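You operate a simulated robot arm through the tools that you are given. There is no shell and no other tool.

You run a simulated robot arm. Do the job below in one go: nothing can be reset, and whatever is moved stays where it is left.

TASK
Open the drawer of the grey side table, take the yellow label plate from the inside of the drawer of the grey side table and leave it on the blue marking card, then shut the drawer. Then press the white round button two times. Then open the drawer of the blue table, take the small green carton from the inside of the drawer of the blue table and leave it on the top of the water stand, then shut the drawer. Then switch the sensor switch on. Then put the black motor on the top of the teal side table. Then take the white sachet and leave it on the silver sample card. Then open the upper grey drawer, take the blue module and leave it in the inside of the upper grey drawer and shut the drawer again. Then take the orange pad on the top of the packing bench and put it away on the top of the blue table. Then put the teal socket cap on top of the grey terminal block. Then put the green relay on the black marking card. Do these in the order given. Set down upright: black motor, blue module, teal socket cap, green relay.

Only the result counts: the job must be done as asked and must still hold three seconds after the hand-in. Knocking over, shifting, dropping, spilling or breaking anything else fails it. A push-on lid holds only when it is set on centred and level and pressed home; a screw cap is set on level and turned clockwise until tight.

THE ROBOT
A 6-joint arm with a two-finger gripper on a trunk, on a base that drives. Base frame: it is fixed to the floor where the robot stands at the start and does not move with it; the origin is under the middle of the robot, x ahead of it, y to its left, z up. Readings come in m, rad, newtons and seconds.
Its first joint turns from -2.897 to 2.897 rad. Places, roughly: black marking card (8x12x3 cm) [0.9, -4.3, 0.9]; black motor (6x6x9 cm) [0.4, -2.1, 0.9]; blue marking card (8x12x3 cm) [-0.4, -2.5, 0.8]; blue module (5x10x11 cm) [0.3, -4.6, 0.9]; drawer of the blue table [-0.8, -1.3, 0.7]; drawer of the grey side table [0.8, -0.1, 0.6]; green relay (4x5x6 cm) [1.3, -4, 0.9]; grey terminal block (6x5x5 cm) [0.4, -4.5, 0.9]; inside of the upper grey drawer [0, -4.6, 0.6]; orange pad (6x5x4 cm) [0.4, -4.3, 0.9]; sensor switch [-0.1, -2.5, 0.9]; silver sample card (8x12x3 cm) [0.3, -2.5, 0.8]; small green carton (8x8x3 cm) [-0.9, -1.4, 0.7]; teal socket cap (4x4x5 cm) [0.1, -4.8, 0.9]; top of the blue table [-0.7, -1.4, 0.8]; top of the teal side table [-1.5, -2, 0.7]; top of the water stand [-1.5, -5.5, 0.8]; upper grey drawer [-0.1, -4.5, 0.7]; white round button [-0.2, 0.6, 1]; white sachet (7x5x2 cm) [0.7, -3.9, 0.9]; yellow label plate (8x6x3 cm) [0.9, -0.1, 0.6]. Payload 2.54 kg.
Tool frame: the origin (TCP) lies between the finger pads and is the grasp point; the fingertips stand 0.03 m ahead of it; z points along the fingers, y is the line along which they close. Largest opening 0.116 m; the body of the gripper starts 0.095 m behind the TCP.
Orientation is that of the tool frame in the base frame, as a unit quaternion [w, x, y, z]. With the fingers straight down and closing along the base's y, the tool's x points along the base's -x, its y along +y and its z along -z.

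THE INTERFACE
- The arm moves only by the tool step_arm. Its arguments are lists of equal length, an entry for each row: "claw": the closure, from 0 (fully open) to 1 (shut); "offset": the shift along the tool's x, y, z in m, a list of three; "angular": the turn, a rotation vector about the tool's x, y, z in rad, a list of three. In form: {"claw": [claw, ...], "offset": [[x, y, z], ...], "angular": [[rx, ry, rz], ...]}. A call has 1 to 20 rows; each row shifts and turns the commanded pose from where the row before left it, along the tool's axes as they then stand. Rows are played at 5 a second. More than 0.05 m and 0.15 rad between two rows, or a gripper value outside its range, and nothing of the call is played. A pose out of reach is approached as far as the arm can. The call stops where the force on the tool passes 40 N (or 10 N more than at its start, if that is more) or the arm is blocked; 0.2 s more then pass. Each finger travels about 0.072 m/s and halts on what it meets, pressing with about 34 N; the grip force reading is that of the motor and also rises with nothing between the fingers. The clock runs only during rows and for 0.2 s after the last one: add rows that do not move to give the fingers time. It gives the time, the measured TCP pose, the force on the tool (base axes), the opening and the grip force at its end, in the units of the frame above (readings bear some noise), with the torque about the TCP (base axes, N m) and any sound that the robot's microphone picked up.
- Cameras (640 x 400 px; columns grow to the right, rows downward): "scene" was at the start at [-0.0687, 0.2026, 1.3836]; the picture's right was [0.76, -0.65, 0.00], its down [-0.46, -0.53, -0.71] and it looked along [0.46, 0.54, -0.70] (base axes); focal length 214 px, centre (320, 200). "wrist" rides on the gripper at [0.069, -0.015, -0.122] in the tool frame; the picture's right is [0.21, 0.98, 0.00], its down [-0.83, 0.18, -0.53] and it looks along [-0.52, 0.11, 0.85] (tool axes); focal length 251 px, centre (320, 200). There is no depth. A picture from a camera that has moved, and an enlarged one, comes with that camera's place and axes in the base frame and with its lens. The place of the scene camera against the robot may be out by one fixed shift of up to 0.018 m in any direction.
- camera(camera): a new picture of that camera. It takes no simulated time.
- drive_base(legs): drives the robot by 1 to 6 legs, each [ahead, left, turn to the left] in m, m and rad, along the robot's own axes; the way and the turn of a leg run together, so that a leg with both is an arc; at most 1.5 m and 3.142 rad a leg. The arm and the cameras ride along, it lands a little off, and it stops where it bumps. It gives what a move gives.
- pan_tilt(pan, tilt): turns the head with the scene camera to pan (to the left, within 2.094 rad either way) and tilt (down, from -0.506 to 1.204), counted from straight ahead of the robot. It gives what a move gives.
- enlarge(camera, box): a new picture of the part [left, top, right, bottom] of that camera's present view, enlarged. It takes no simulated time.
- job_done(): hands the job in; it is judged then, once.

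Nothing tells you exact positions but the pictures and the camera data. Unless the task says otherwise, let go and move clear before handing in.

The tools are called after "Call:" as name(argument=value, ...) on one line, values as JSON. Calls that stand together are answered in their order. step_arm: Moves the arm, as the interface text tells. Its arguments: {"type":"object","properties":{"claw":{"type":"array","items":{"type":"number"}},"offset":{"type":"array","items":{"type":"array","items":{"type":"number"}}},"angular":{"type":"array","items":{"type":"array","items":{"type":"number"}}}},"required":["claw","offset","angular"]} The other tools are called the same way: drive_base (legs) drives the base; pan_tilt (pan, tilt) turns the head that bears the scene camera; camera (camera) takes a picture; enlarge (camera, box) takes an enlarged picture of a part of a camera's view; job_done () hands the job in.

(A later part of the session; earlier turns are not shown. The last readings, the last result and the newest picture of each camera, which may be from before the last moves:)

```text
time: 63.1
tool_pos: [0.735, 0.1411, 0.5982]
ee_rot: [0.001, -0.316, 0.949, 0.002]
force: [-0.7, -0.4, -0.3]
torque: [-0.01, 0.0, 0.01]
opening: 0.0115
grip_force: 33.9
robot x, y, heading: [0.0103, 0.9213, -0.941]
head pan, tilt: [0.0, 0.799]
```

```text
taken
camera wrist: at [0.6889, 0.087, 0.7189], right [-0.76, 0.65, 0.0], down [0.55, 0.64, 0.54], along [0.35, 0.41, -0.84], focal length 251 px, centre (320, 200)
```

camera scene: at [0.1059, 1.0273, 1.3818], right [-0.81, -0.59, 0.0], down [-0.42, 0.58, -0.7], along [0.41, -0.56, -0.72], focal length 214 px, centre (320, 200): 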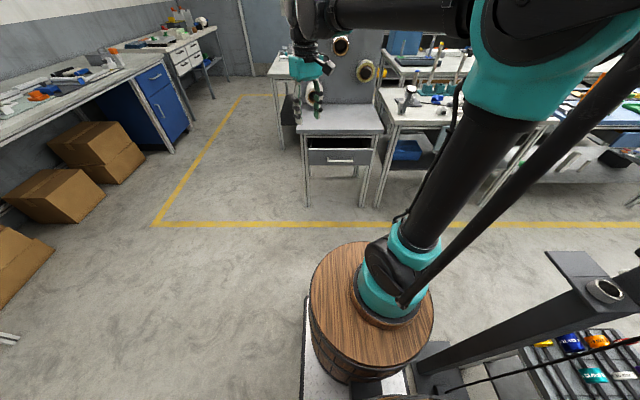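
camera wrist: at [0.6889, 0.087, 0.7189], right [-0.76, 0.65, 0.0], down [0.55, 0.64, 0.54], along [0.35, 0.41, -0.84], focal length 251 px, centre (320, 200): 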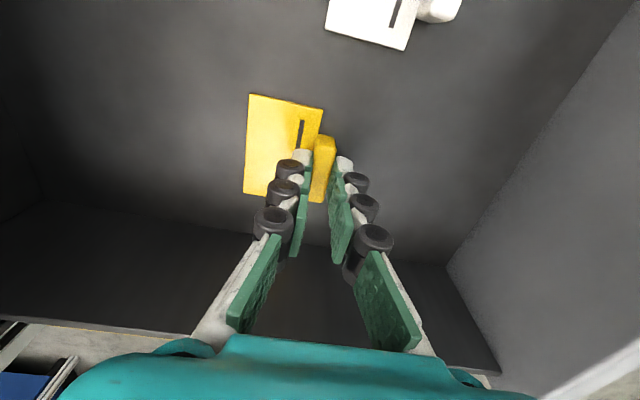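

The tab is gripped (1.15 cm). Lifting gently.

Call:
step_arm(claw=[1, 1, 1, 1, 1, 1, 1, 1], offset=[[0, 0, -0.01], [0, 0, -0.02], [0, 0, -0.03], [0, 0, -0.03], [0, 0, -0.04], [0, 0, -0.04], [0, 0, -0.04], [0, 0, 0]], angular=[[0, 0, 0], [0, 0, 0], [0, 0, 0], [0, 0, 0], [0, 0, 0], [0, 0, 0], [0, 0, 0], [0, 0, 0]])

Call:
camera(camera="wrist")

Call:
enlarge(camera="scene", box=[280, 60, 400, 180])

```text
time: 64.9
tool_pos: [0.7346, 0.1404, 0.8028]
ee_rot: [0.0, -0.316, 0.949, 0.002]
force: [0.6, 0.4, 0.1]
torque: [-0.03, -0.03, 0.0]
opening: 0.0114
grip_force: 34.3
robot x, y, heading: [0.0094, 0.9184, -0.94]
head pan, tilt: [0.0, 0.799]
```

```text
taken
camera wrist: at [0.6875, 0.0855, 0.9239], right [-0.76, 0.65, 0.0], down [0.55, 0.64, 0.54], along [0.35, 0.41, -0.84], focal length 251 px, centre (320, 200)
```

wrist: 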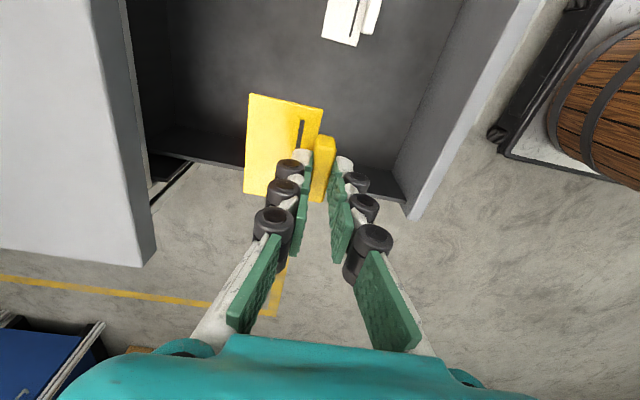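

```text
3.33 times, centred on (340, 120) of scene
camera zoom: at [0.106, 1.0272, 1.3818], right [-0.81, -0.59, 0.0], down [-0.42, 0.58, -0.7], along [0.41, -0.56, -0.72], focal length 715 px, centre (253, 467)
```

zoom: 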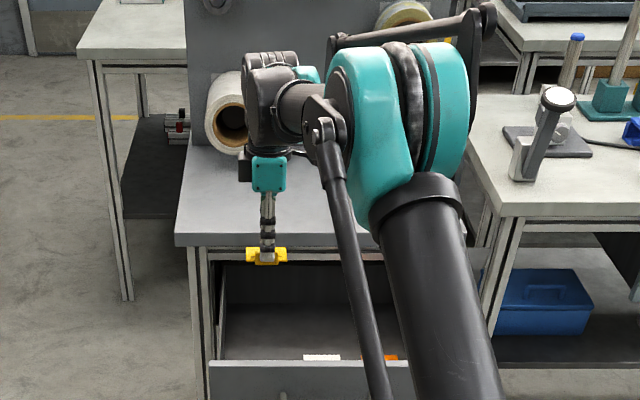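

The plate is held level by its tab. I'll tuck the arm in, then move over and turn to drive along the aisle toward the blue marking card at about (-0.4, -2.5).

Call:
step_arm(claw=[1, 1, 1, 1, 1, 1, 1, 1, 1, 1, 1, 1], offset=[[0, 0, -0.04], [0, 0.035, -0.03], [0, 0.04, -0.025], [0, 0.04, -0.025], [0, 0.04, -0.025], [0, 0.04, -0.025], [0, 0.04, -0.025], [0, 0.04, -0.025], [0, 0.04, -0.025], [0, 0.04, -0.025], [0, 0.04, -0.025], [0, 0.02, -0.01]], angular=[[0, 0, 0], [0, 0, 0], [0, 0, 0], [0, 0, 0], [0, 0, 0], [0, 0, 0], [0, 0, 0], [0, 0, 0], [0, 0, 0], [0, 0, 0], [0, 0, 0], [0, 0, 0]])

Call:
drive_base(legs=[[0.05, 0.33, 0], [0, 0, -1.56]])

Call:
camera(camera="scene")

```text
time: 67.5
tool_pos: [0.4831, 0.4733, 1.1113]
ee_rot: [0.001, -0.316, 0.949, 0.003]
force: [1.0, -0.6, -0.5]
torque: [0.01, 0.08, -0.04]
opening: 0.0113
grip_force: 34.0
robot x, y, heading: [0.0081, 0.9177, -0.943]
head pan, tilt: [0.0, 0.799]
```

```text
time: 73.4
tool_pos: [-0.1101, 0.5717, 1.1128]
ee_rot: [0.002, 0.421, 0.907, 0.001]
force: [0.2, -0.6, -0.1]
torque: [0.02, -0.01, -0.01]
opening: 0.0114
grip_force: 34.1
robot x, y, heading: [0.3014, 1.0706, -2.451]
head pan, tilt: [0.0, 0.799]
```

```text
taken
camera scene: at [0.4274, 0.9718, 1.3818], right [-0.64, 0.77, 0.0], down [0.55, 0.46, -0.7], along [-0.54, -0.44, -0.72], focal length 214 px, centre (320, 200)
```

scene: 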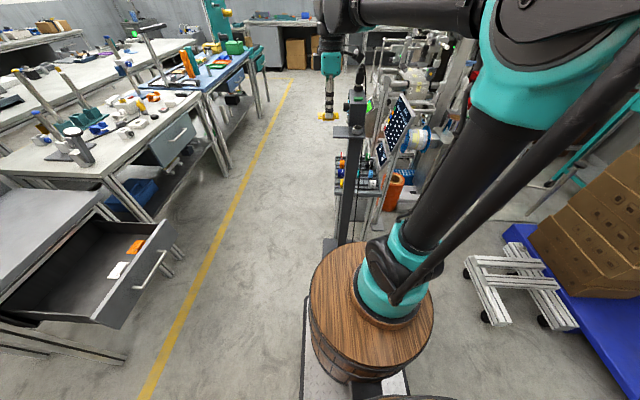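

I'll shift left to the aisle line and drive along it past the open drawer.

Call:
drive_base(legs=[[0, 0, -0.047], [0, 0.48, 0]])

Call:
camera(camera="scene")

```text
time: 76.7
tool_pos: [0.1679, 0.2038, 1.1119]
ee_rot: [0.003, 0.433, 0.901, 0.001]
force: [-1.0, -0.5, 0.9]
torque: [-0.03, 0.01, 0.01]
opening: 0.0115
grip_force: 34.7
robot x, y, heading: [0.5916, 0.6899, -2.481]
head pan, tilt: [0.0, 0.799]
```

```text
taken
camera scene: at [0.7163, 0.5882, 1.3818], right [-0.62, 0.79, 0.0], down [0.56, 0.44, -0.7], along [-0.55, -0.43, -0.72], focal length 214 px, centre (320, 200)
```

scene: 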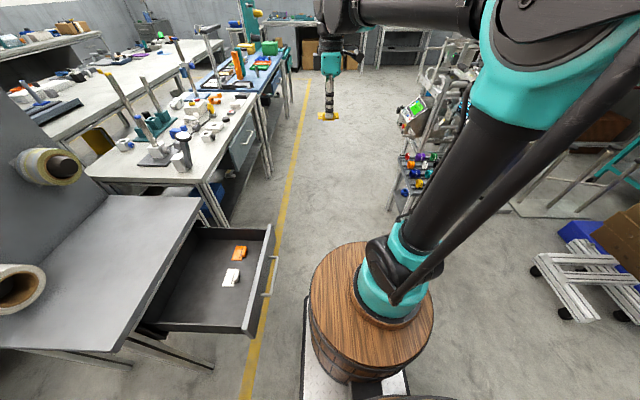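

Clear on both sides; driving ahead along the aisle.

Call:
drive_base(legs=[[1.3, 0.0, 0]])

Call:
camera(camera="scene")

Call:
pan_tilt(pan=0.9, tilt=0.45)

Call:
camera(camera="scene")

```text
time: 83.3
tool_pos: [-0.8843, -0.6074, 1.1114]
ee_rot: [0.002, 0.437, 0.9, 0.001]
force: [0.2, -0.1, 0.2]
torque: [-0.03, -0.01, 0.0]
opening: 0.0116
grip_force: 34.4
robot x, y, heading: [-0.4551, -0.1218, -2.485]
head pan, tilt: [0.0, 0.799]
```

```text
taken
camera scene: at [-0.332, -0.226, 1.3818], right [-0.61, 0.79, 0.0], down [0.57, 0.44, -0.7], along [-0.55, -0.43, -0.72], focal length 214 px, centre (320, 200)
```

scene: 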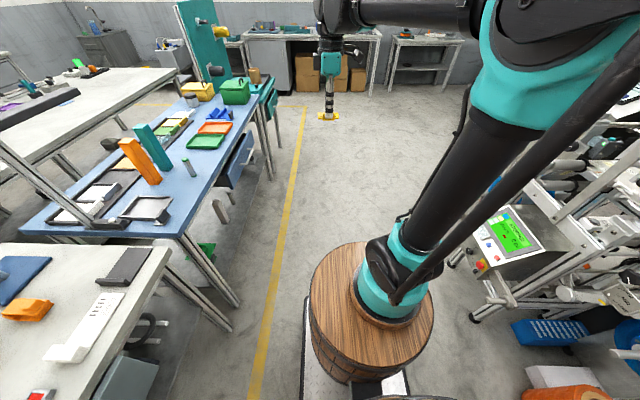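

```text
time: 84.5
tool_pos: [-0.8836, -0.607, 1.1132]
ee_rot: [0.002, 0.437, 0.899, 0.001]
force: [0.4, -0.5, -0.3]
torque: [0.01, 0.0, -0.03]
opening: 0.0117
grip_force: 34.2
robot x, y, heading: [-0.4517, -0.1201, -2.491]
head pan, tilt: [0.901, 0.45]
```

```text
taken
camera scene: at [-0.2695, -0.2687, 1.4122], right [-1.0, 0.01, 0.0], down [0.01, 0.44, -0.9], along [-0.01, -0.9, -0.44], focal length 214 px, centre (320, 200)
```

scene: 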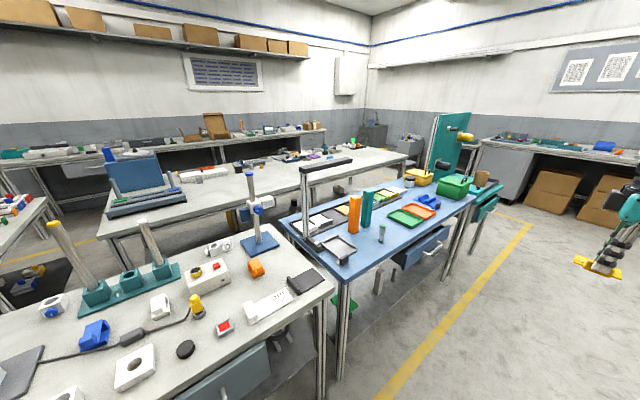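

I see the second bench behind the first row. I'll zoom in for the layout and cards.

Call:
enlarge(camera="scene", box=[80, 110, 320, 260])

Call:
enlarge(camera="scene", box=[300, 100, 540, 250])

```text
2.67 times, centred on (200, 185) of scene
camera zoom: at [-0.2695, -0.2687, 1.4122], right [-1.0, 0.01, 0.0], down [0.01, 0.44, -0.9], along [-0.01, -0.9, -0.44], focal length 572 px, centre (640, 240)
```

zoom: 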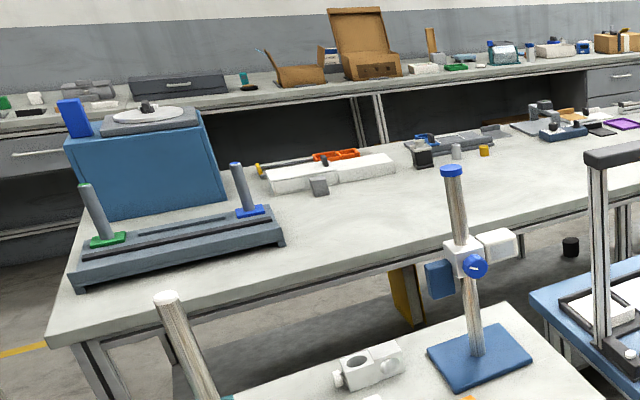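

```text
2.67 times, centred on (420, 175) of scene
camera zoom: at [-0.2695, -0.2687, 1.4122], right [-1.0, 0.01, 0.0], down [0.01, 0.44, -0.9], along [-0.01, -0.9, -0.44], focal length 572 px, centre (53, 267)
```

zoom: 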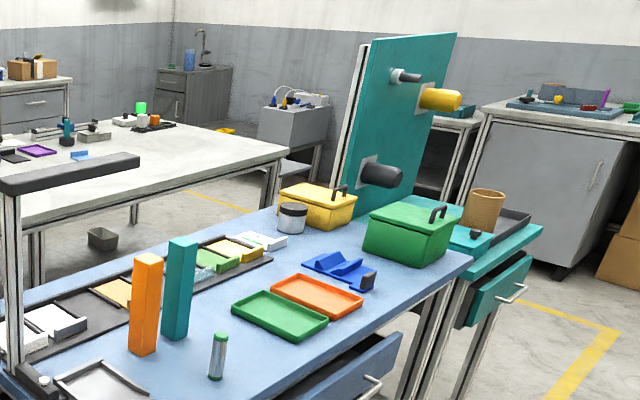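

The second bench must be reached from its far side; the way is along the aisle, then left past the teal table. Driving there in stages.

Call:
pan_tilt(pan=0.0, tilt=0.6)

Call:
drive_base(legs=[[1.45, 0.03, 0], [1.45, 0.0, 0]])

Call:
camera(camera="scene")

Call:
pan_tilt(pan=1.4, tilt=0.5)

Call:
camera(camera="scene")

```text
time: 85.7
tool_pos: [-0.8844, -0.6067, 1.1126]
ee_rot: [0.003, 0.437, 0.899, 0.001]
force: [-0.9, 0.6, 0.0]
torque: [0.03, 0.03, 0.02]
opening: 0.0114
grip_force: 34.1
robot x, y, heading: [-0.4523, -0.1201, -2.486]
head pan, tilt: [0.0, 0.6]
```

```text
time: 99.5
tool_pos: [-3.0129, -2.4936, 1.112]
ee_rot: [0.002, 0.398, 0.918, 0.001]
force: [0.2, -0.8, 0.1]
torque: [-0.02, 0.01, 0.01]
opening: 0.0117
grip_force: 33.7
robot x, y, heading: [-2.6275, -1.975, -2.405]
head pan, tilt: [0.0, 0.6]
```

```text
taken
camera scene: at [-2.5017, -2.0725, 1.3987], right [-0.67, 0.74, 0.0], down [0.42, 0.38, -0.83], along [-0.61, -0.56, -0.56], focal length 214 px, centre (320, 200)
```

scene: 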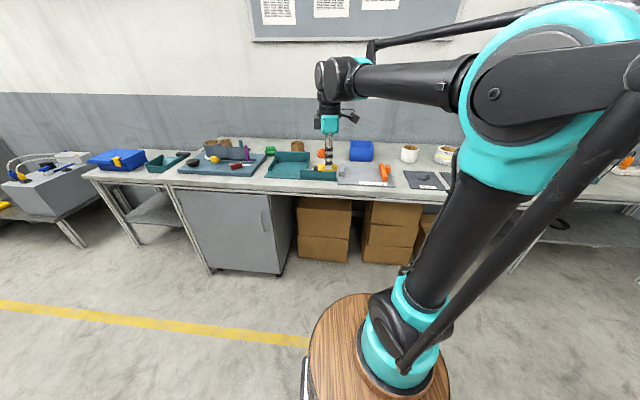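

```text
time: 101.1
tool_pos: [-3.0121, -2.4936, 1.1123]
ee_rot: [0.002, 0.398, 0.917, 0.001]
force: [-0.9, 0.2, -0.2]
torque: [0.01, 0.02, 0.0]
opening: 0.0115
grip_force: 33.7
robot x, y, heading: [-2.6249, -1.9732, -2.398]
head pan, tilt: [1.4, 0.499]
```

```text
taken
camera scene: at [-2.3874, -2.0895, 1.4078], right [-0.84, -0.54, 0.0], down [-0.26, 0.4, -0.88], along [0.47, -0.74, -0.48], focal length 214 px, centre (320, 200)
```

scene: 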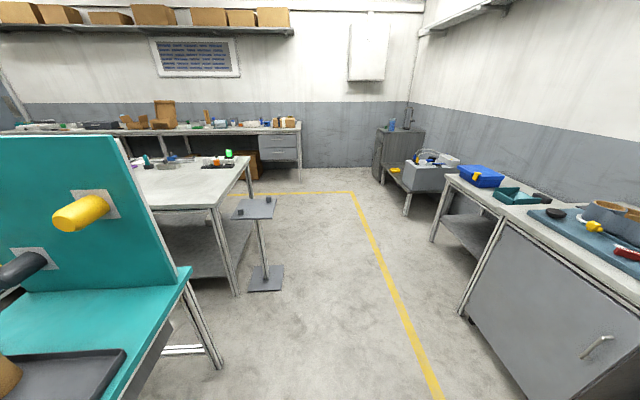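

The passage is clear: I'll turn left, go down past the second bench's end and turn into the aisle behind it.

Call:
drive_base(legs=[[0, 0, 1.473], [1.3, -0.15, 0], [1.2, 0, 0]])

Call:
pan_tilt(pan=1.2, tilt=0.5)

Call:
camera(camera="scene")

Call:
pan_tilt(pan=0.0, tilt=0.5)

Call:
camera(camera="scene")

```text
time: 117.0
tool_pos: [-0.7271, -4.4728, 1.1126]
ee_rot: [0.001, -0.324, 0.946, 0.002]
force: [0.0, 0.3, -0.4]
torque: [-0.02, 0.0, 0.0]
opening: 0.0113
grip_force: 34.3
robot x, y, heading: [-1.208, -4.0366, -0.927]
head pan, tilt: [1.4, 0.499]
```

```text
time: 117.7
tool_pos: [-0.7265, -4.4725, 1.1121]
ee_rot: [0.001, -0.324, 0.946, 0.003]
force: [-0.1, 0.9, 0.2]
torque: [0.0, 0.02, -0.02]
opening: 0.0116
grip_force: 34.2
robot x, y, heading: [-1.2095, -4.0403, -0.923]
head pan, tilt: [1.201, 0.499]
```

```text
taken
camera scene: at [-1.0764, -3.8362, 1.4078], right [0.27, -0.96, 0.0], down [-0.46, -0.13, -0.88], along [0.84, 0.24, -0.48], focal length 214 px, centre (320, 200)
```

scene: 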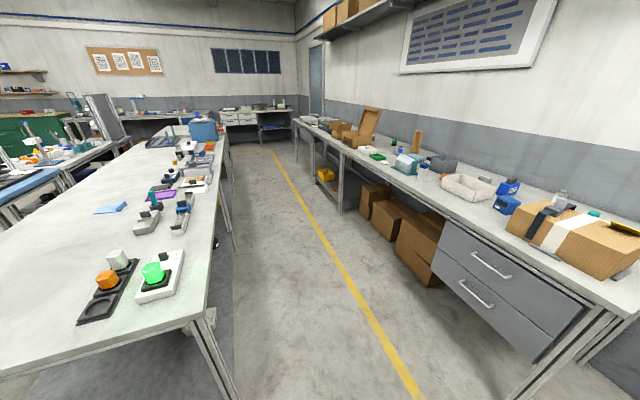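

```text
time: 119.1
tool_pos: [-0.7281, -4.4725, 1.1117]
ee_rot: [0.001, -0.324, 0.946, 0.002]
force: [0.0, -0.3, -1.0]
torque: [-0.01, 0.03, -0.01]
opening: 0.0116
grip_force: 34.5
robot x, y, heading: [-1.2104, -4.0406, -0.917]
head pan, tilt: [0.0, 0.499]
```

```text
taken
camera scene: at [-1.1089, -3.9337, 1.4078], right [-0.8, -0.6, 0.0], down [-0.29, 0.38, -0.88], along [0.53, -0.7, -0.48], focal length 214 px, centre (320, 200)
```

scene: 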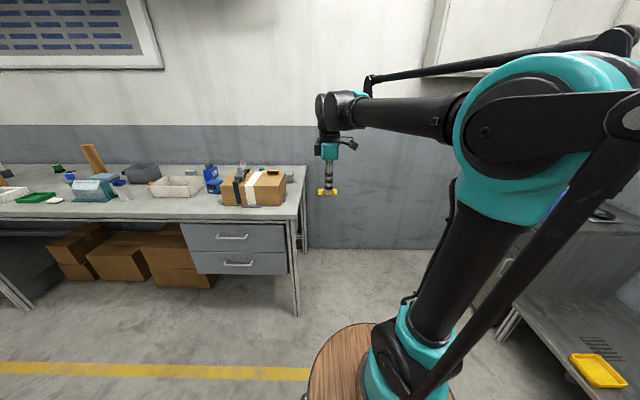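

Now I see the blue card on the second bench at about (-0.47, -2.56). I'll turn into this aisle and drive alongside.

Call:
drive_base(legs=[[0, 0, 1.563], [0.3, -0.12, 0], [0.94, 0, 0]])

Call:
pan_tilt(pan=0.9, tilt=0.7)

Call:
camera(camera="scene")

```text
time: 129.5
tool_pos: [0.3037, -2.917, 1.1129]
ee_rot: [0.001, 0.897, -0.443, -0.003]
force: [-0.4, 0.6, -0.6]
torque: [-0.02, -0.01, 0.0]
opening: 0.0117
grip_force: 34.0
robot x, y, heading: [-0.1346, -3.3972, 0.638]
head pan, tilt: [0.0, 0.499]
```

```text
time: 130.7
tool_pos: [0.3029, -2.9169, 1.1129]
ee_rot: [0.001, 0.896, -0.443, -0.002]
force: [-0.4, 1.4, -0.3]
torque: [0.04, 0.0, 0.03]
opening: 0.0115
grip_force: 34.3
robot x, y, heading: [-0.1348, -3.3961, 0.64]
head pan, tilt: [0.901, 0.7]
```

```text
taken
camera scene: at [-0.3199, -3.2719, 1.3901], right [1.0, -0.03, 0.0], down [-0.02, -0.64, -0.77], along [0.02, 0.76, -0.64], focal length 214 px, centre (320, 200)
```

scene: 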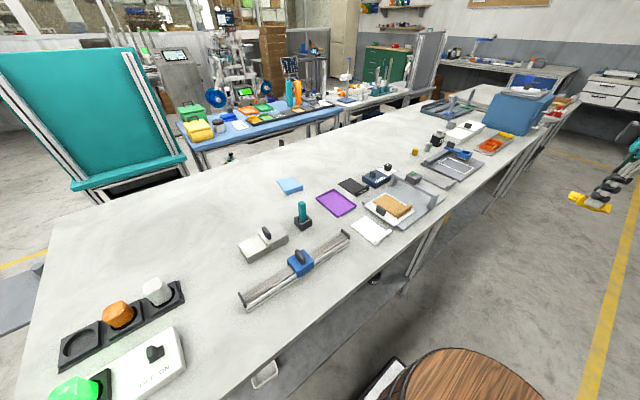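

The blue card, purple card and others are visible on the bench. I'll zoom in.

Call:
enlarge(camera="scene", box=[220, 130, 540, 290])

```text
2.00 times, centred on (380, 210) of scene
camera zoom: at [-0.3199, -3.2719, 1.3901], right [1.0, -0.03, 0.0], down [-0.02, -0.64, -0.77], along [0.02, 0.76, -0.64], focal length 429 px, centre (200, 180)
```

zoom: 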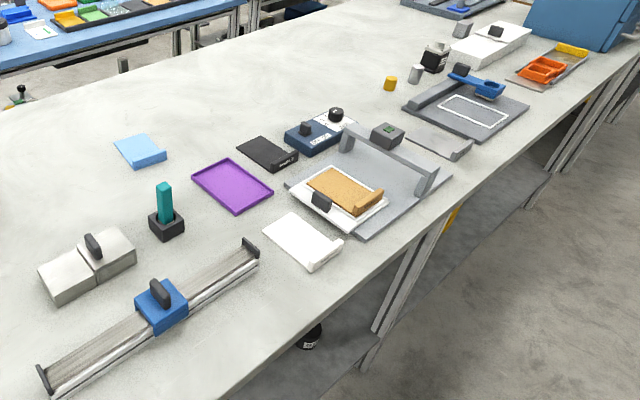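

The blue card is at about (-0.43, -2.53), long side across the bench with its raised lip on my side. I'll swing the plate over it, staying high, then look with the wrist camera.

Call:
step_arm(claw=[1, 1, 1, 1, 1, 1, 1, 1, 1, 1, 1, 1, 1, 1, 1, 1, 1, 1, 1], offset=[[-0.0424, 0.0204, 0], [-0.0424, 0.0204, 0], [-0.0424, 0.0204, 0], [-0.0424, 0.0204, 0], [-0.0424, 0.0204, 0], [-0.0424, 0.0204, 0], [-0.0424, 0.0204, 0], [-0.0424, 0.0204, 0], [-0.0424, 0.0204, 0], [-0.0424, 0.0204, 0], [-0.0424, 0.0204, 0], [-0.0424, 0.0204, 0], [-0.0424, 0.0204, 0], [-0.0424, 0.0204, 0], [-0.0424, 0.0204, 0], [-0.0424, 0.0204, 0], [-0.0424, 0.0204, 0], [-0.0424, 0.0204, 0], [0, 0, 0]], angular=[[0, 0, 0], [0, 0, 0], [0, 0, 0], [0, 0, 0], [0, 0, 0], [0, 0, 0], [0, 0, 0], [0, 0, 0], [0, 0, 0], [0, 0, 0], [0, 0, 0], [0, 0, 0], [0, 0, 0], [0, 0, 0], [0, 0, 0], [0, 0, 0], [0, 0, 0], [0, 0, 0], [0, 0, 0]])

Call:
camera(camera="wrist")

Call:
camera(camera="scene")

```text
time: 134.7
tool_pos: [-0.3964, -2.5914, 1.0854]
ee_rot: [0.001, 0.896, -0.443, -0.003]
force: [0.9, 0.2, 1.0]
torque: [0.0, 0.02, 0.04]
opening: 0.0115
grip_force: 34.0
out of reach, approached as far as the arm can: row 16, 17, 18
robot x, y, heading: [-0.1339, -3.3959, 0.64]
head pan, tilt: [0.901, 0.7]
```

```text
taken
camera wrist: at [-0.343, -2.6375, 1.2066], right [-0.65, -0.76, 0.0], down [-0.64, 0.55, 0.54], along [-0.41, 0.35, -0.84], focal length 251 px, centre (320, 200)
```

wrist: 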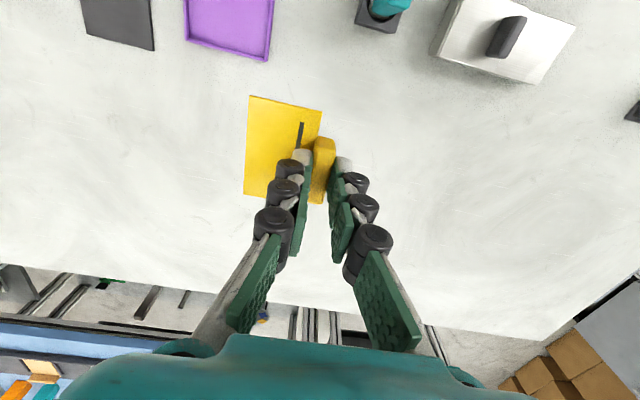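

```text
taken
camera scene: at [-0.32, -3.2718, 1.39], right [1.0, -0.03, 0.0], down [-0.02, -0.64, -0.76], along [0.02, 0.76, -0.64], focal length 214 px, centre (320, 200)
```

scene: 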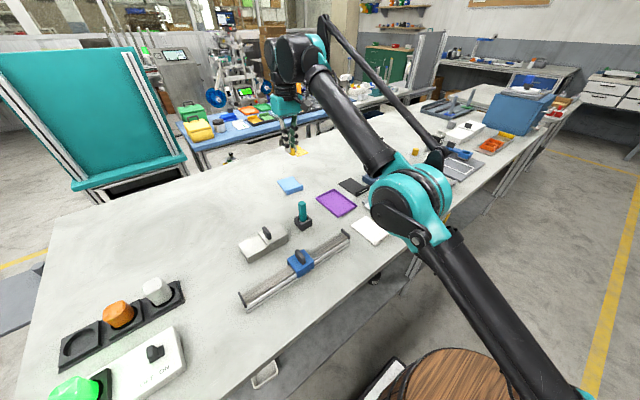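

The arm is at its reach limit at this height. I'll shift the base 7 cm closer to the bench and check the view.

Call:
drive_base(legs=[[0.04, 0.08, 0]])

Call:
step_arm(claw=[1, 1], offset=[[0, 0, 0], [0, 0, 0]], angular=[[0, 0, 0], [0, 0, 0]])

Call:
camera(camera="wrist")

Call:
camera(camera="scene")

```text
time: 135.8
tool_pos: [-0.4143, -2.5015, 1.0853]
ee_rot: [0.0, 0.896, -0.444, -0.003]
force: [-0.4, -0.2, 0.5]
torque: [-0.05, -0.03, 0.01]
opening: 0.0116
grip_force: 33.5
robot x, y, heading: [-0.153, -3.3046, 0.642]
head pan, tilt: [0.901, 0.7]
```

```text
time: 136.4
tool_pos: [-0.4127, -2.5009, 1.0868]
ee_rot: [0.0, 0.896, -0.444, -0.002]
force: [-0.4, 0.9, -0.2]
torque: [-0.03, 0.0, 0.02]
opening: 0.0114
grip_force: 34.0
robot x, y, heading: [-0.1501, -3.3073, 0.645]
head pan, tilt: [0.901, 0.7]
```

```text
taken
camera wrist: at [-0.3593, -2.5472, 1.2067], right [-0.65, -0.76, 0.0], down [-0.64, 0.55, 0.54], along [-0.41, 0.35, -0.84], focal length 251 px, centre (320, 200)
```

wrist: 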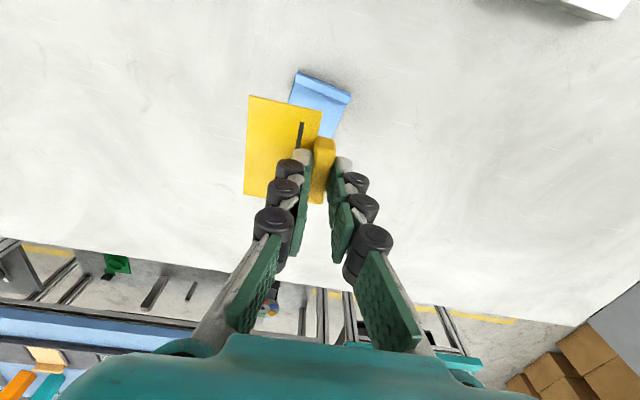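

```text
taken
camera scene: at [-0.3368, -3.1817, 1.39], right [1.0, -0.03, 0.0], down [-0.02, -0.64, -0.76], along [0.02, 0.76, -0.64], focal length 214 px, centre (320, 200)
```

scene: 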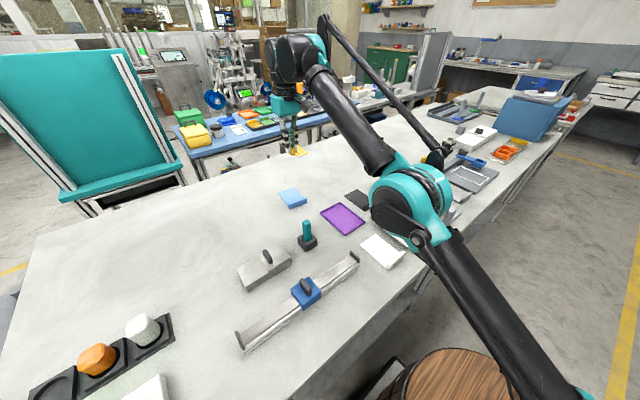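

The card's lip is at about (-0.404, -2.519) and the bench top is nearer z≈0.80; the card is turned ~8° from my plate. I'll rotate to match and come lower.

Call:
step_arm(claw=[1, 1, 1, 1], offset=[[0, 0, 0.04], [0, 0, 0.04], [0, 0, 0.04], [0, 0, 0]], angular=[[0, 0, 0.147], [0, 0, 0], [0, 0, 0], [0, 0, 0]])

Call:
camera(camera="wrist")

```text
time: 137.4
tool_pos: [-0.411, -2.5016, 0.9653]
ee_rot: [0.002, 0.861, -0.508, -0.002]
force: [0.8, -0.2, 0.2]
torque: [0.0, -0.02, 0.02]
opening: 0.0116
grip_force: 33.3
robot x, y, heading: [-0.1534, -3.3062, 0.635]
head pan, tilt: [0.901, 0.7]
```

```text
taken
camera wrist: at [-0.3648, -2.5546, 1.0862], right [-0.75, -0.66, 0.0], down [-0.56, 0.64, 0.54], along [-0.36, 0.4, -0.84], focal length 251 px, centre (320, 200)
```

wrist: 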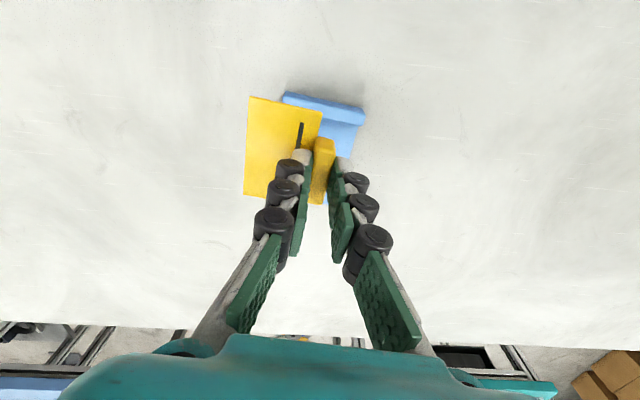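

Alignment is good. Moving over the card and descending partway.

Call:
step_arm(claw=[1, 1, 1, 1, 1], offset=[[-0.0254, 0.0132, 0], [-0.0253, 0.0131, 0], [0, 0, 0.03], [0, 0, 0.03], [0, 0, 0]], angular=[[0, 0, 0], [0, 0, 0], [0, 0, 0], [0, 0, 0], [0, 0, 0]])

Call:
camera(camera="wrist")

Call:
enlarge(camera="scene", box=[240, 140, 360, 230])

```text
time: 138.7
tool_pos: [-0.4626, -2.4708, 0.9075]
ee_rot: [0.001, 0.861, -0.508, -0.002]
force: [0.1, 0.0, 0.2]
torque: [0.0, 0.01, 0.0]
opening: 0.0117
grip_force: 34.2
robot x, y, heading: [-0.1525, -3.3059, 0.642]
head pan, tilt: [0.901, 0.7]
```

```text
taken
camera wrist: at [-0.4175, -2.5245, 1.0274], right [-0.75, -0.66, 0.0], down [-0.56, 0.64, 0.54], along [-0.36, 0.4, -0.84], focal length 251 px, centre (320, 200)
```

wrist: 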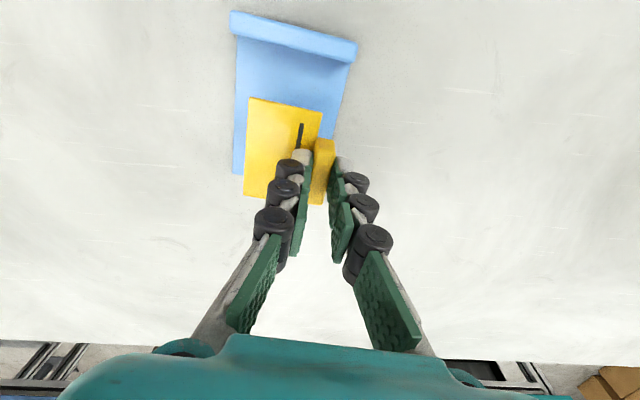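

```text
4.44 times, centred on (300, 185) of scene
camera zoom: at [-0.3369, -3.1817, 1.39], right [1.0, -0.03, 0.0], down [-0.02, -0.64, -0.76], along [0.02, 0.76, -0.64], focal length 953 px, centre (409, 267)
```

zoom: 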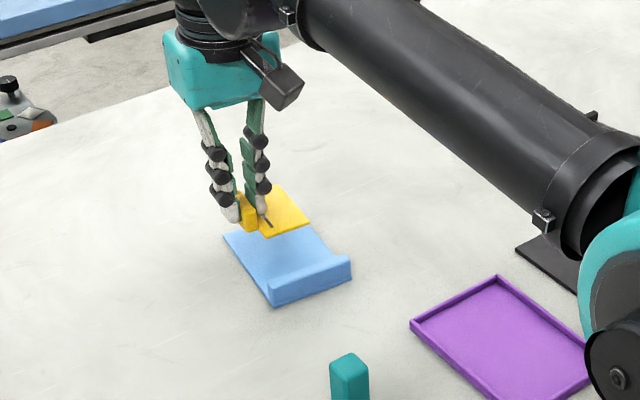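

The plate hangs over the card's middle. Descending further.

Call:
step_arm(claw=[1, 1, 1], offset=[[0, -0.004, 0.02], [0, 0, 0.018], [0, 0, 0]], angular=[[0, 0, 0], [0, 0, 0], [0, 0, 0]])

Call:
camera(camera="wrist")

Call:
enlarge(camera="scene", box=[240, 140, 360, 230])

```text
time: 139.4
tool_pos: [-0.4595, -2.4694, 0.8686]
ee_rot: [0.0, 0.861, -0.508, -0.002]
force: [0.1, -0.2, -0.6]
torque: [-0.04, 0.0, -0.01]
opening: 0.0117
grip_force: 33.8
robot x, y, heading: [-0.1503, -3.3057, 0.637]
head pan, tilt: [0.901, 0.7]
```

```text
taken
camera wrist: at [-0.4131, -2.5225, 0.9883], right [-0.75, -0.66, 0.0], down [-0.56, 0.63, 0.54], along [-0.36, 0.4, -0.84], focal length 251 px, centre (320, 200)
```

wrist: 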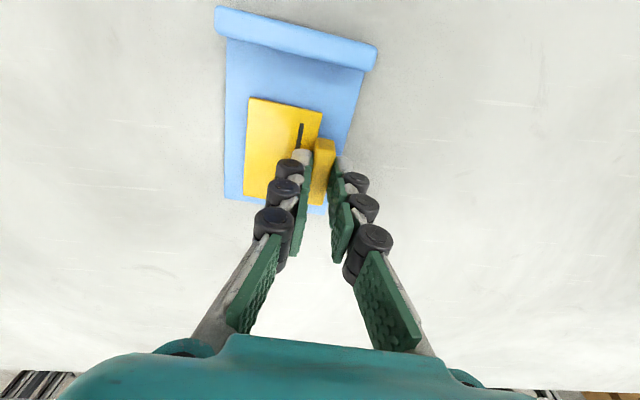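

```text
4.44 times, centred on (300, 185) of scene
camera zoom: at [-0.3368, -3.1816, 1.39], right [1.0, -0.03, 0.0], down [-0.02, -0.64, -0.76], along [0.02, 0.76, -0.64], focal length 953 px, centre (409, 267)
```

zoom: 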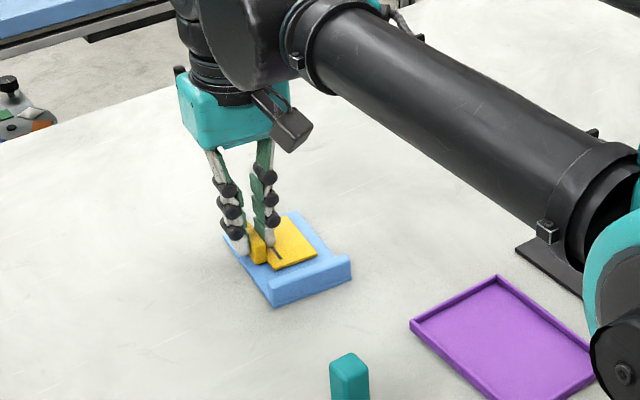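

Nearly there; lowering in small steps until contact.

Call:
step_arm(claw=[1, 1, 1], offset=[[0, 0, 0.005], [0, 0, 0.005], [0, 0, 0]], angular=[[0, 0, 0], [0, 0, 0], [0, 0, 0]])

Call:
step_arm(claw=[1, 1, 1], offset=[[0, 0, 0.004], [0, 0, 0.004], [0, 0, 0]], angular=[[0, 0, 0], [0, 0, 0], [0, 0, 0]])

Call:
camera(camera="wrist")

```text
time: 140.2
tool_pos: [-0.4581, -2.4701, 0.8588]
ee_rot: [0.002, 0.861, -0.508, -0.003]
force: [-4.9, -4.0, 29.2]
torque: [-0.04, 0.09, 0.01]
opening: 0.0114
grip_force: 34.5
robot x, y, heading: [-0.1484, -3.3064, 0.643]
head pan, tilt: [0.901, 0.7]
```

```text
time: 140.7
tool_pos: [-0.4578, -2.47, 0.8568]
ee_rot: [0.001, 0.862, -0.507, -0.003]
force: [2.0, -3.5, 18.4]
torque: [-0.04, -0.16, -0.03]
opening: 0.0114
grip_force: 34.0
robot x, y, heading: [-0.1514, -3.3054, 0.64]
head pan, tilt: [0.901, 0.7]
stopped in row 1: the force on the tool passed its limit at 48 N (the readings are from after the stop); the commanded pose is now the measured one
```

```text
taken
camera wrist: at [-0.4116, -2.5229, 0.9777], right [-0.75, -0.66, 0.0], down [-0.56, 0.63, 0.54], along [-0.36, 0.4, -0.84], focal length 251 px, centre (320, 200)
```

wrist: 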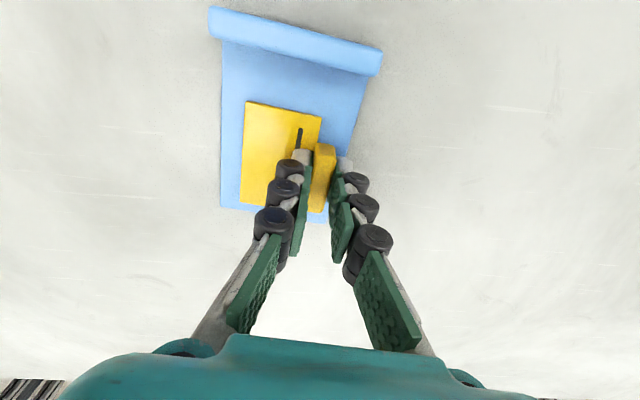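

The plate rests on the card. Releasing and rising.

Call:
step_arm(claw=[0.9, 0.75, 0.6, 0.6, 0.6, 0.6, 0.6, 0.6], offset=[[0, 0, 0], [0, 0, 0], [0, 0, 0], [0, 0, -0.02], [0, 0, -0.04], [0, 0, -0.05], [0, 0, -0.05], [0, 0, -0.05]], angular=[[0, 0, 0], [0, 0, 0], [0, 0, 0], [0, 0, 0], [0, 0, 0], [0, 0, 0], [0, 0, 0], [0, 0, 0]])

Call:
camera(camera="wrist")

Call:
enlarge(camera="scene", box=[240, 140, 360, 230])

```text
time: 142.4
tool_pos: [-0.4373, -2.4982, 1.0459]
ee_rot: [0.001, 0.861, -0.508, -0.003]
force: [-0.5, 0.3, -1.1]
torque: [-0.09, -0.04, 0.0]
opening: 0.0464
grip_force: 0.1
out of reach, approached as far as the arm can: row 7, 8
robot x, y, heading: [-0.1559, -3.3071, 0.638]
head pan, tilt: [0.901, 0.7]
```

```text
taken
camera wrist: at [-0.3903, -2.5508, 1.1674], right [-0.75, -0.66, 0.0], down [-0.56, 0.63, 0.54], along [-0.36, 0.4, -0.84], focal length 251 px, centre (320, 200)
```

wrist: 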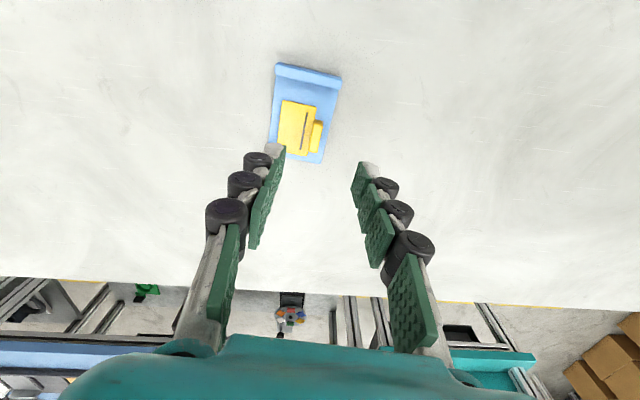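

```text
4.44 times, centred on (300, 185) of scene
camera zoom: at [-0.3373, -3.181, 1.3899], right [1.0, -0.03, 0.0], down [-0.02, -0.64, -0.76], along [0.02, 0.76, -0.64], focal length 953 px, centre (409, 267)
```

zoom: 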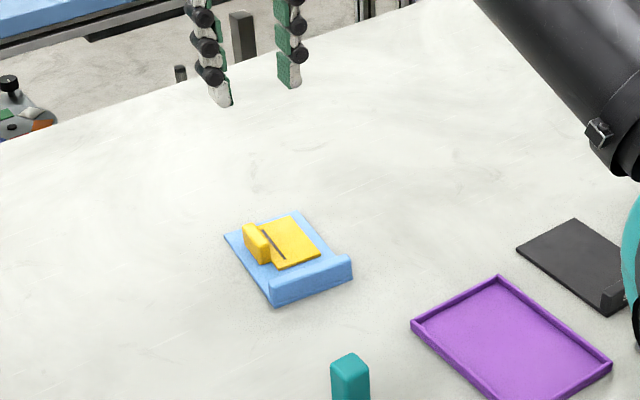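

The plate sits well on the blue card. I'll tuck the arm and drive back to shut the drawer.

Call:
step_arm(claw=[0.6, 0.6, 0.6, 0.6, 0.6, 0.6, 0.6, 0.6, 0.6, 0.6, 0.6, 0.6, 0.6, 0.6, 0.6, 0.6, 0.6], offset=[[0.039, -0.0258, -0.002], [0.039, -0.0258, -0.002], [0.039, -0.0258, -0.002], [0.039, -0.0258, -0.002], [0.039, -0.0258, -0.002], [0.039, -0.0258, -0.002], [0.039, -0.0258, -0.002], [0.039, -0.0258, -0.002], [0.039, -0.0258, -0.002], [0.039, -0.0258, -0.002], [0.039, -0.0258, -0.002], [0.039, -0.0258, -0.002], [0.039, -0.0258, -0.002], [0.039, -0.0258, -0.002], [0.039, -0.0258, -0.002], [0.039, -0.0258, -0.002], [0.039, -0.0258, -0.002]], angular=[[0, 0, 0], [0, 0, 0], [0, 0, 0], [0, 0, 0], [0, 0, 0], [0, 0, 0], [0, 0, 0], [0, 0, 0], [0, 0, 0], [0, 0, 0], [0, 0, 0], [0, 0, 0], [0, 0, 0], [0, 0, 0], [0, 0, 0], [0, 0, 0], [0, 0, 0]])

Call:
enlarge(camera="scene", box=[240, 110, 560, 310])

Call:
drive_base(legs=[[0, -0.1, 0], [-1.4, 0, 0]])

Call:
camera(camera="scene")

```text
time: 146.1
tool_pos: [0.2675, -2.8657, 1.0795]
ee_rot: [0.002, 0.862, -0.507, -0.003]
force: [0.6, 0.2, 0.1]
torque: [0.02, -0.04, 0.0]
opening: 0.0465
grip_force: 0.0
robot x, y, heading: [-0.1527, -3.3016, 0.641]
head pan, tilt: [0.901, 0.7]
```

```text
2.00 times, centred on (400, 210) of scene
camera zoom: at [-0.3369, -3.1819, 1.39], right [1.0, -0.03, 0.0], down [-0.02, -0.64, -0.76], along [0.02, 0.76, -0.64], focal length 429 px, centre (160, 180)
```

zoom: 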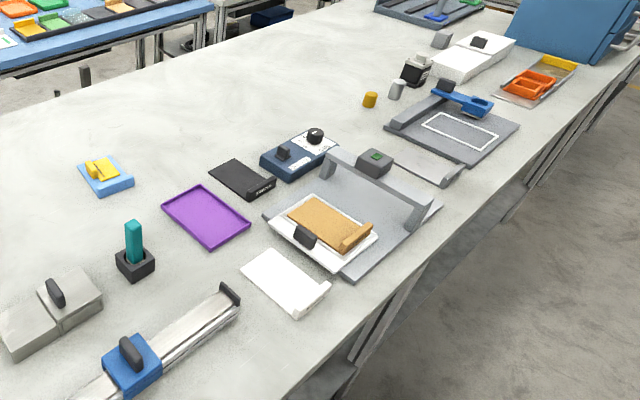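

```text
time: 153.8
tool_pos: [-0.7962, -3.7858, 1.0794]
ee_rot: [0.001, 0.868, -0.497, -0.003]
force: [-0.9, -0.1, 0.6]
torque: [0.02, 0.0, 0.01]
opening: 0.0463
grip_force: 0.0
robot x, y, heading: [-1.203, -4.2396, 0.664]
head pan, tilt: [0.901, 0.7]
```

```text
taken
camera scene: at [-1.3915, -4.1178, 1.3901], right [1.0, 0.0, 0.0], down [0.0, -0.64, -0.76], along [0.0, 0.76, -0.64], focal length 214 px, centre (320, 200)
```

scene: 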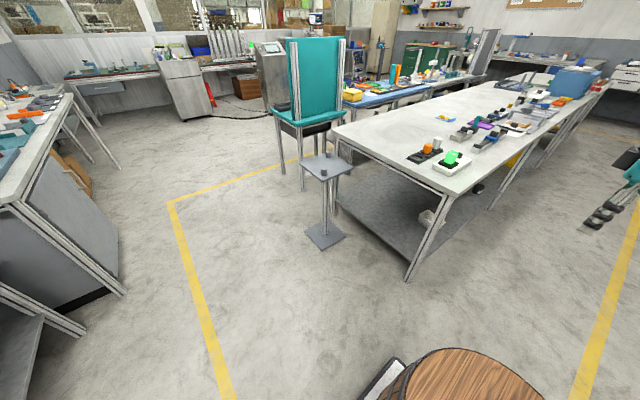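

Clear. Strafing up the side passage, then ahead along the front aisle.

Call:
drive_base(legs=[[0, 0, -0.02], [0, 1.42, 0], [0, 1.42, 0]])

Call:
pan_tilt(pan=0.0, tilt=0.6)

Call:
camera(camera="scene")

```text
time: 167.7
tool_pos: [-2.5149, -1.5612, 1.0779]
ee_rot: [0.001, 0.873, -0.488, -0.003]
force: [0.4, 0.0, 1.4]
torque: [0.02, -0.01, -0.01]
opening: 0.0467
grip_force: 0.2
robot x, y, heading: [-2.915, -2.0211, 0.689]
head pan, tilt: [0.901, 0.7]
```

```text
time: 168.9
tool_pos: [-2.5144, -1.5617, 1.08]
ee_rot: [0.001, 0.873, -0.488, -0.003]
force: [0.3, -0.7, -0.5]
torque: [0.03, 0.0, 0.0]
opening: 0.0465
grip_force: 0.0
robot x, y, heading: [-2.914, -2.0199, 0.686]
head pan, tilt: [0.0, 0.6]
```

```text
taken
camera scene: at [-3.0346, -1.9331, 1.3987], right [0.64, -0.77, 0.0], down [-0.44, -0.36, -0.82], along [0.64, 0.52, -0.57], focal length 214 px, centre (320, 200)
```

scene: 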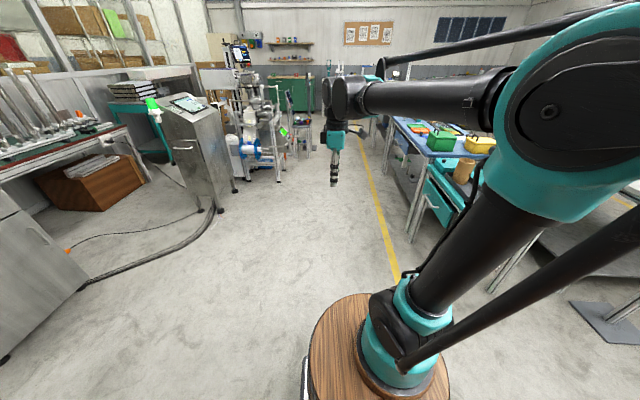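

Aligning and driving ahead along the aisle.

Call:
drive_base(legs=[[0, 0, -0.045], [1.45, 0.02, 0], [1.45, 0.02, 0]])

Call:
camera(camera="scene")

```text
time: 183.3
tool_pos: [-0.1827, 0.1635, 1.0797]
ee_rot: [0.001, 0.857, -0.515, -0.003]
force: [-0.3, 0.6, -0.6]
torque: [-0.01, 0.02, 0.01]
opening: 0.0464
grip_force: 0.1
robot x, y, heading: [-0.6104, -0.267, 0.623]
head pan, tilt: [0.0, 0.6]
```

```text
taken
camera scene: at [-0.725, -0.1762, 1.3987], right [0.58, -0.81, 0.0], down [-0.46, -0.33, -0.83], along [0.67, 0.48, -0.56], focal length 214 px, centre (320, 200)
```

scene: 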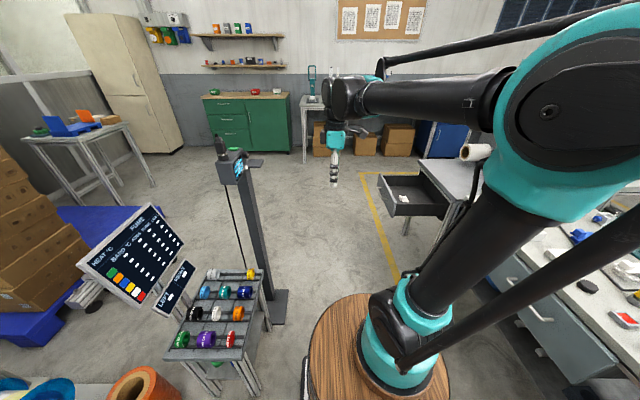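

Passing between the button post and the open drawer, then turning to face the drawer as before.

Call:
drive_base(legs=[[0, 0, 0.022], [1.48, 0.02, 0], [0.05, 0.5, 0]])

Call:
drive_base(legs=[[0, 0, -1.57]])

Call:
pan_tilt(pan=0.0, tilt=0.8)

Call:
camera(camera="scene")

```text
time: 193.6
tool_pos: [0.7075, 1.5288, 1.0792]
ee_rot: [0.002, 0.865, -0.503, -0.002]
force: [0.3, 0.4, 1.1]
torque: [0.04, 0.0, 0.0]
opening: 0.0462
grip_force: 0.1
robot x, y, heading: [0.2947, 1.0808, 0.654]
head pan, tilt: [0.0, 0.6]
```

```text
time: 198.0
tool_pos: [0.7111, 0.6412, 1.0793]
ee_rot: [0.001, -0.223, 0.975, 0.003]
force: [-0.3, 0.2, -0.8]
torque: [0.0, 0.0, 0.0]
opening: 0.0466
grip_force: 0.0
robot x, y, heading: [0.291, 1.0836, -0.988]
head pan, tilt: [0.0, 0.6]
```

```text
time: 198.7
tool_pos: [0.7104, 0.6411, 1.0788]
ee_rot: [0.001, -0.224, 0.975, 0.003]
force: [-0.3, -0.5, -0.1]
torque: [0.03, 0.0, -0.02]
opening: 0.0468
grip_force: 0.0
robot x, y, heading: [0.2948, 1.0827, -0.986]
head pan, tilt: [0.0, 0.799]
```

```text
taken
camera scene: at [0.3949, 1.1894, 1.3819], right [-0.83, -0.55, 0.0], down [-0.4, 0.6, -0.7], along [0.39, -0.58, -0.72], focal length 214 px, centre (320, 200)
```

scene: 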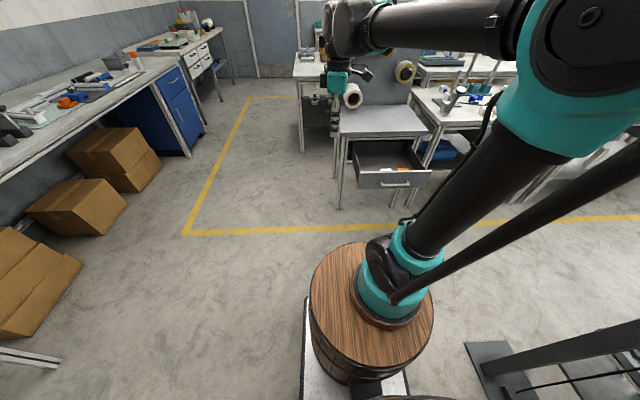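

I'll shift right to face the drawer squarely, turn the gripper (fingers shut) and set it in front of the handle to push.

Call:
drive_base(legs=[[0, 0, 0.06], [-0.06, -0.3, 0]])

Call:
step_arm(claw=[1, 1, 1, 1, 1, 1, 1, 1, 1, 1], offset=[[0, 0, 0], [0, 0, 0], [0, 0, 0], [0, 0, 0], [0, 0, 0], [0, 0, 0], [0, 0, 0], [0, 0, 0], [0, 0, 0], [0, 0, 0]], angular=[[0, 0, 0.138], [0, 0, 0.138], [0, 0, 0.138], [0, 0, 0.138], [0, 0, 0.138], [0, 0, 0.138], [0, 0, 0.138], [0, 0, 0.138], [0, 0, 0.138], [0, 0, 0.138]])

Call:
camera(camera="wrist")

```text
time: 201.2
tool_pos: [0.4545, 0.5282, 1.0782]
ee_rot: [0.002, -0.25, 0.968, 0.003]
force: [-0.4, -0.2, 0.3]
torque: [-0.04, -0.01, -0.02]
opening: 0.0463
grip_force: 0.1
robot x, y, heading: [0.0138, 0.9449, -0.924]
head pan, tilt: [0.0, 0.799]
```

```text
time: 203.4
tool_pos: [0.4534, 0.5283, 1.0797]
ee_rot: [-0.001, 0.424, 0.905, 0.003]
force: [-0.5, -0.1, -0.4]
torque: [-0.03, 0.0, -0.02]
opening: 0.0
grip_force: 27.9
robot x, y, heading: [0.0164, 0.9454, -0.928]
head pan, tilt: [0.0, 0.799]
```

```text
taken
camera wrist: at [0.397, 0.5704, 1.2007], right [0.61, 0.79, 0.0], down [0.67, -0.52, 0.53], along [0.42, -0.32, -0.85], focal length 251 px, centre (320, 200)
```

wrist: 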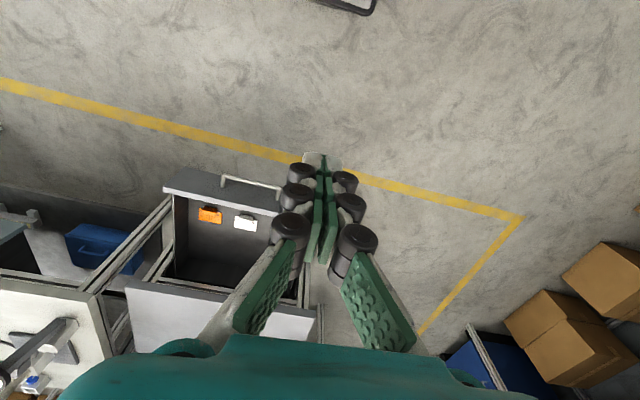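

Handle's centre is about (0.543, 0.224). Moving the shut fingers to just in front of it, at handle height.

Call:
step_arm(claw=[1, 1, 1, 1, 1, 1, 1, 1, 1, 1, 1, 1, 1, 1], offset=[[0, 0, 0], [-0.021, -0.00925, 0.04], [-0.021, -0.00925, 0.04], [-0.021, -0.00925, 0.04], [-0.021, -0.00925, 0.04], [-0.021, -0.00925, 0.04], [-0.021, -0.00925, 0.04], [-0.021, -0.00925, 0.04], [-0.021, -0.00925, 0.04], [-0.021, -0.00925, 0.04], [-0.021, -0.00925, 0.04], [-0.021, -0.00925, 0.04], [-0.021, -0.00925, 0.04], [0, 0, 0]], angular=[[0, 0, 0.051], [0, 0, 0], [0, 0, 0], [0, 0, 0], [0, 0, 0], [0, 0, 0], [0, 0, 0], [0, 0, 0], [0, 0, 0], [0, 0, 0], [0, 0, 0], [0, 0, 0], [0, 0, 0], [0, 0, 0]])

Call:
camera(camera="wrist")

```text
time: 206.4
tool_pos: [0.5178, 0.2639, 0.5979]
ee_rot: [-0.001, 0.446, 0.895, 0.002]
force: [-0.7, -0.4, 0.2]
torque: [0.01, 0.03, -0.01]
opening: 0.0
grip_force: 28.6
robot x, y, heading: [0.0118, 0.9461, -0.933]
head pan, tilt: [0.0, 0.799]
```

```text
taken
camera wrist: at [0.4637, 0.3096, 0.7193], right [0.65, 0.76, 0.0], down [0.64, -0.55, 0.53], along [0.41, -0.34, -0.85], focal length 251 px, centre (320, 200)
```

wrist: 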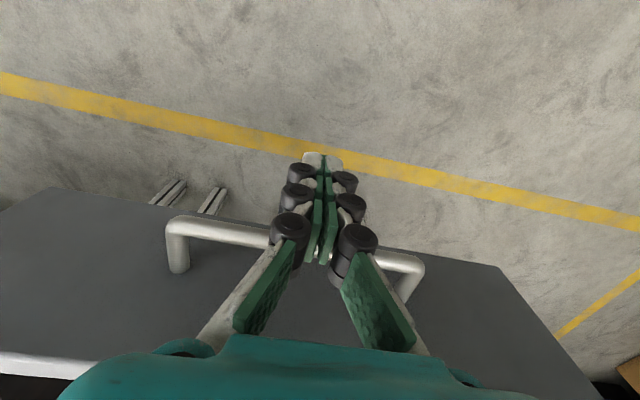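

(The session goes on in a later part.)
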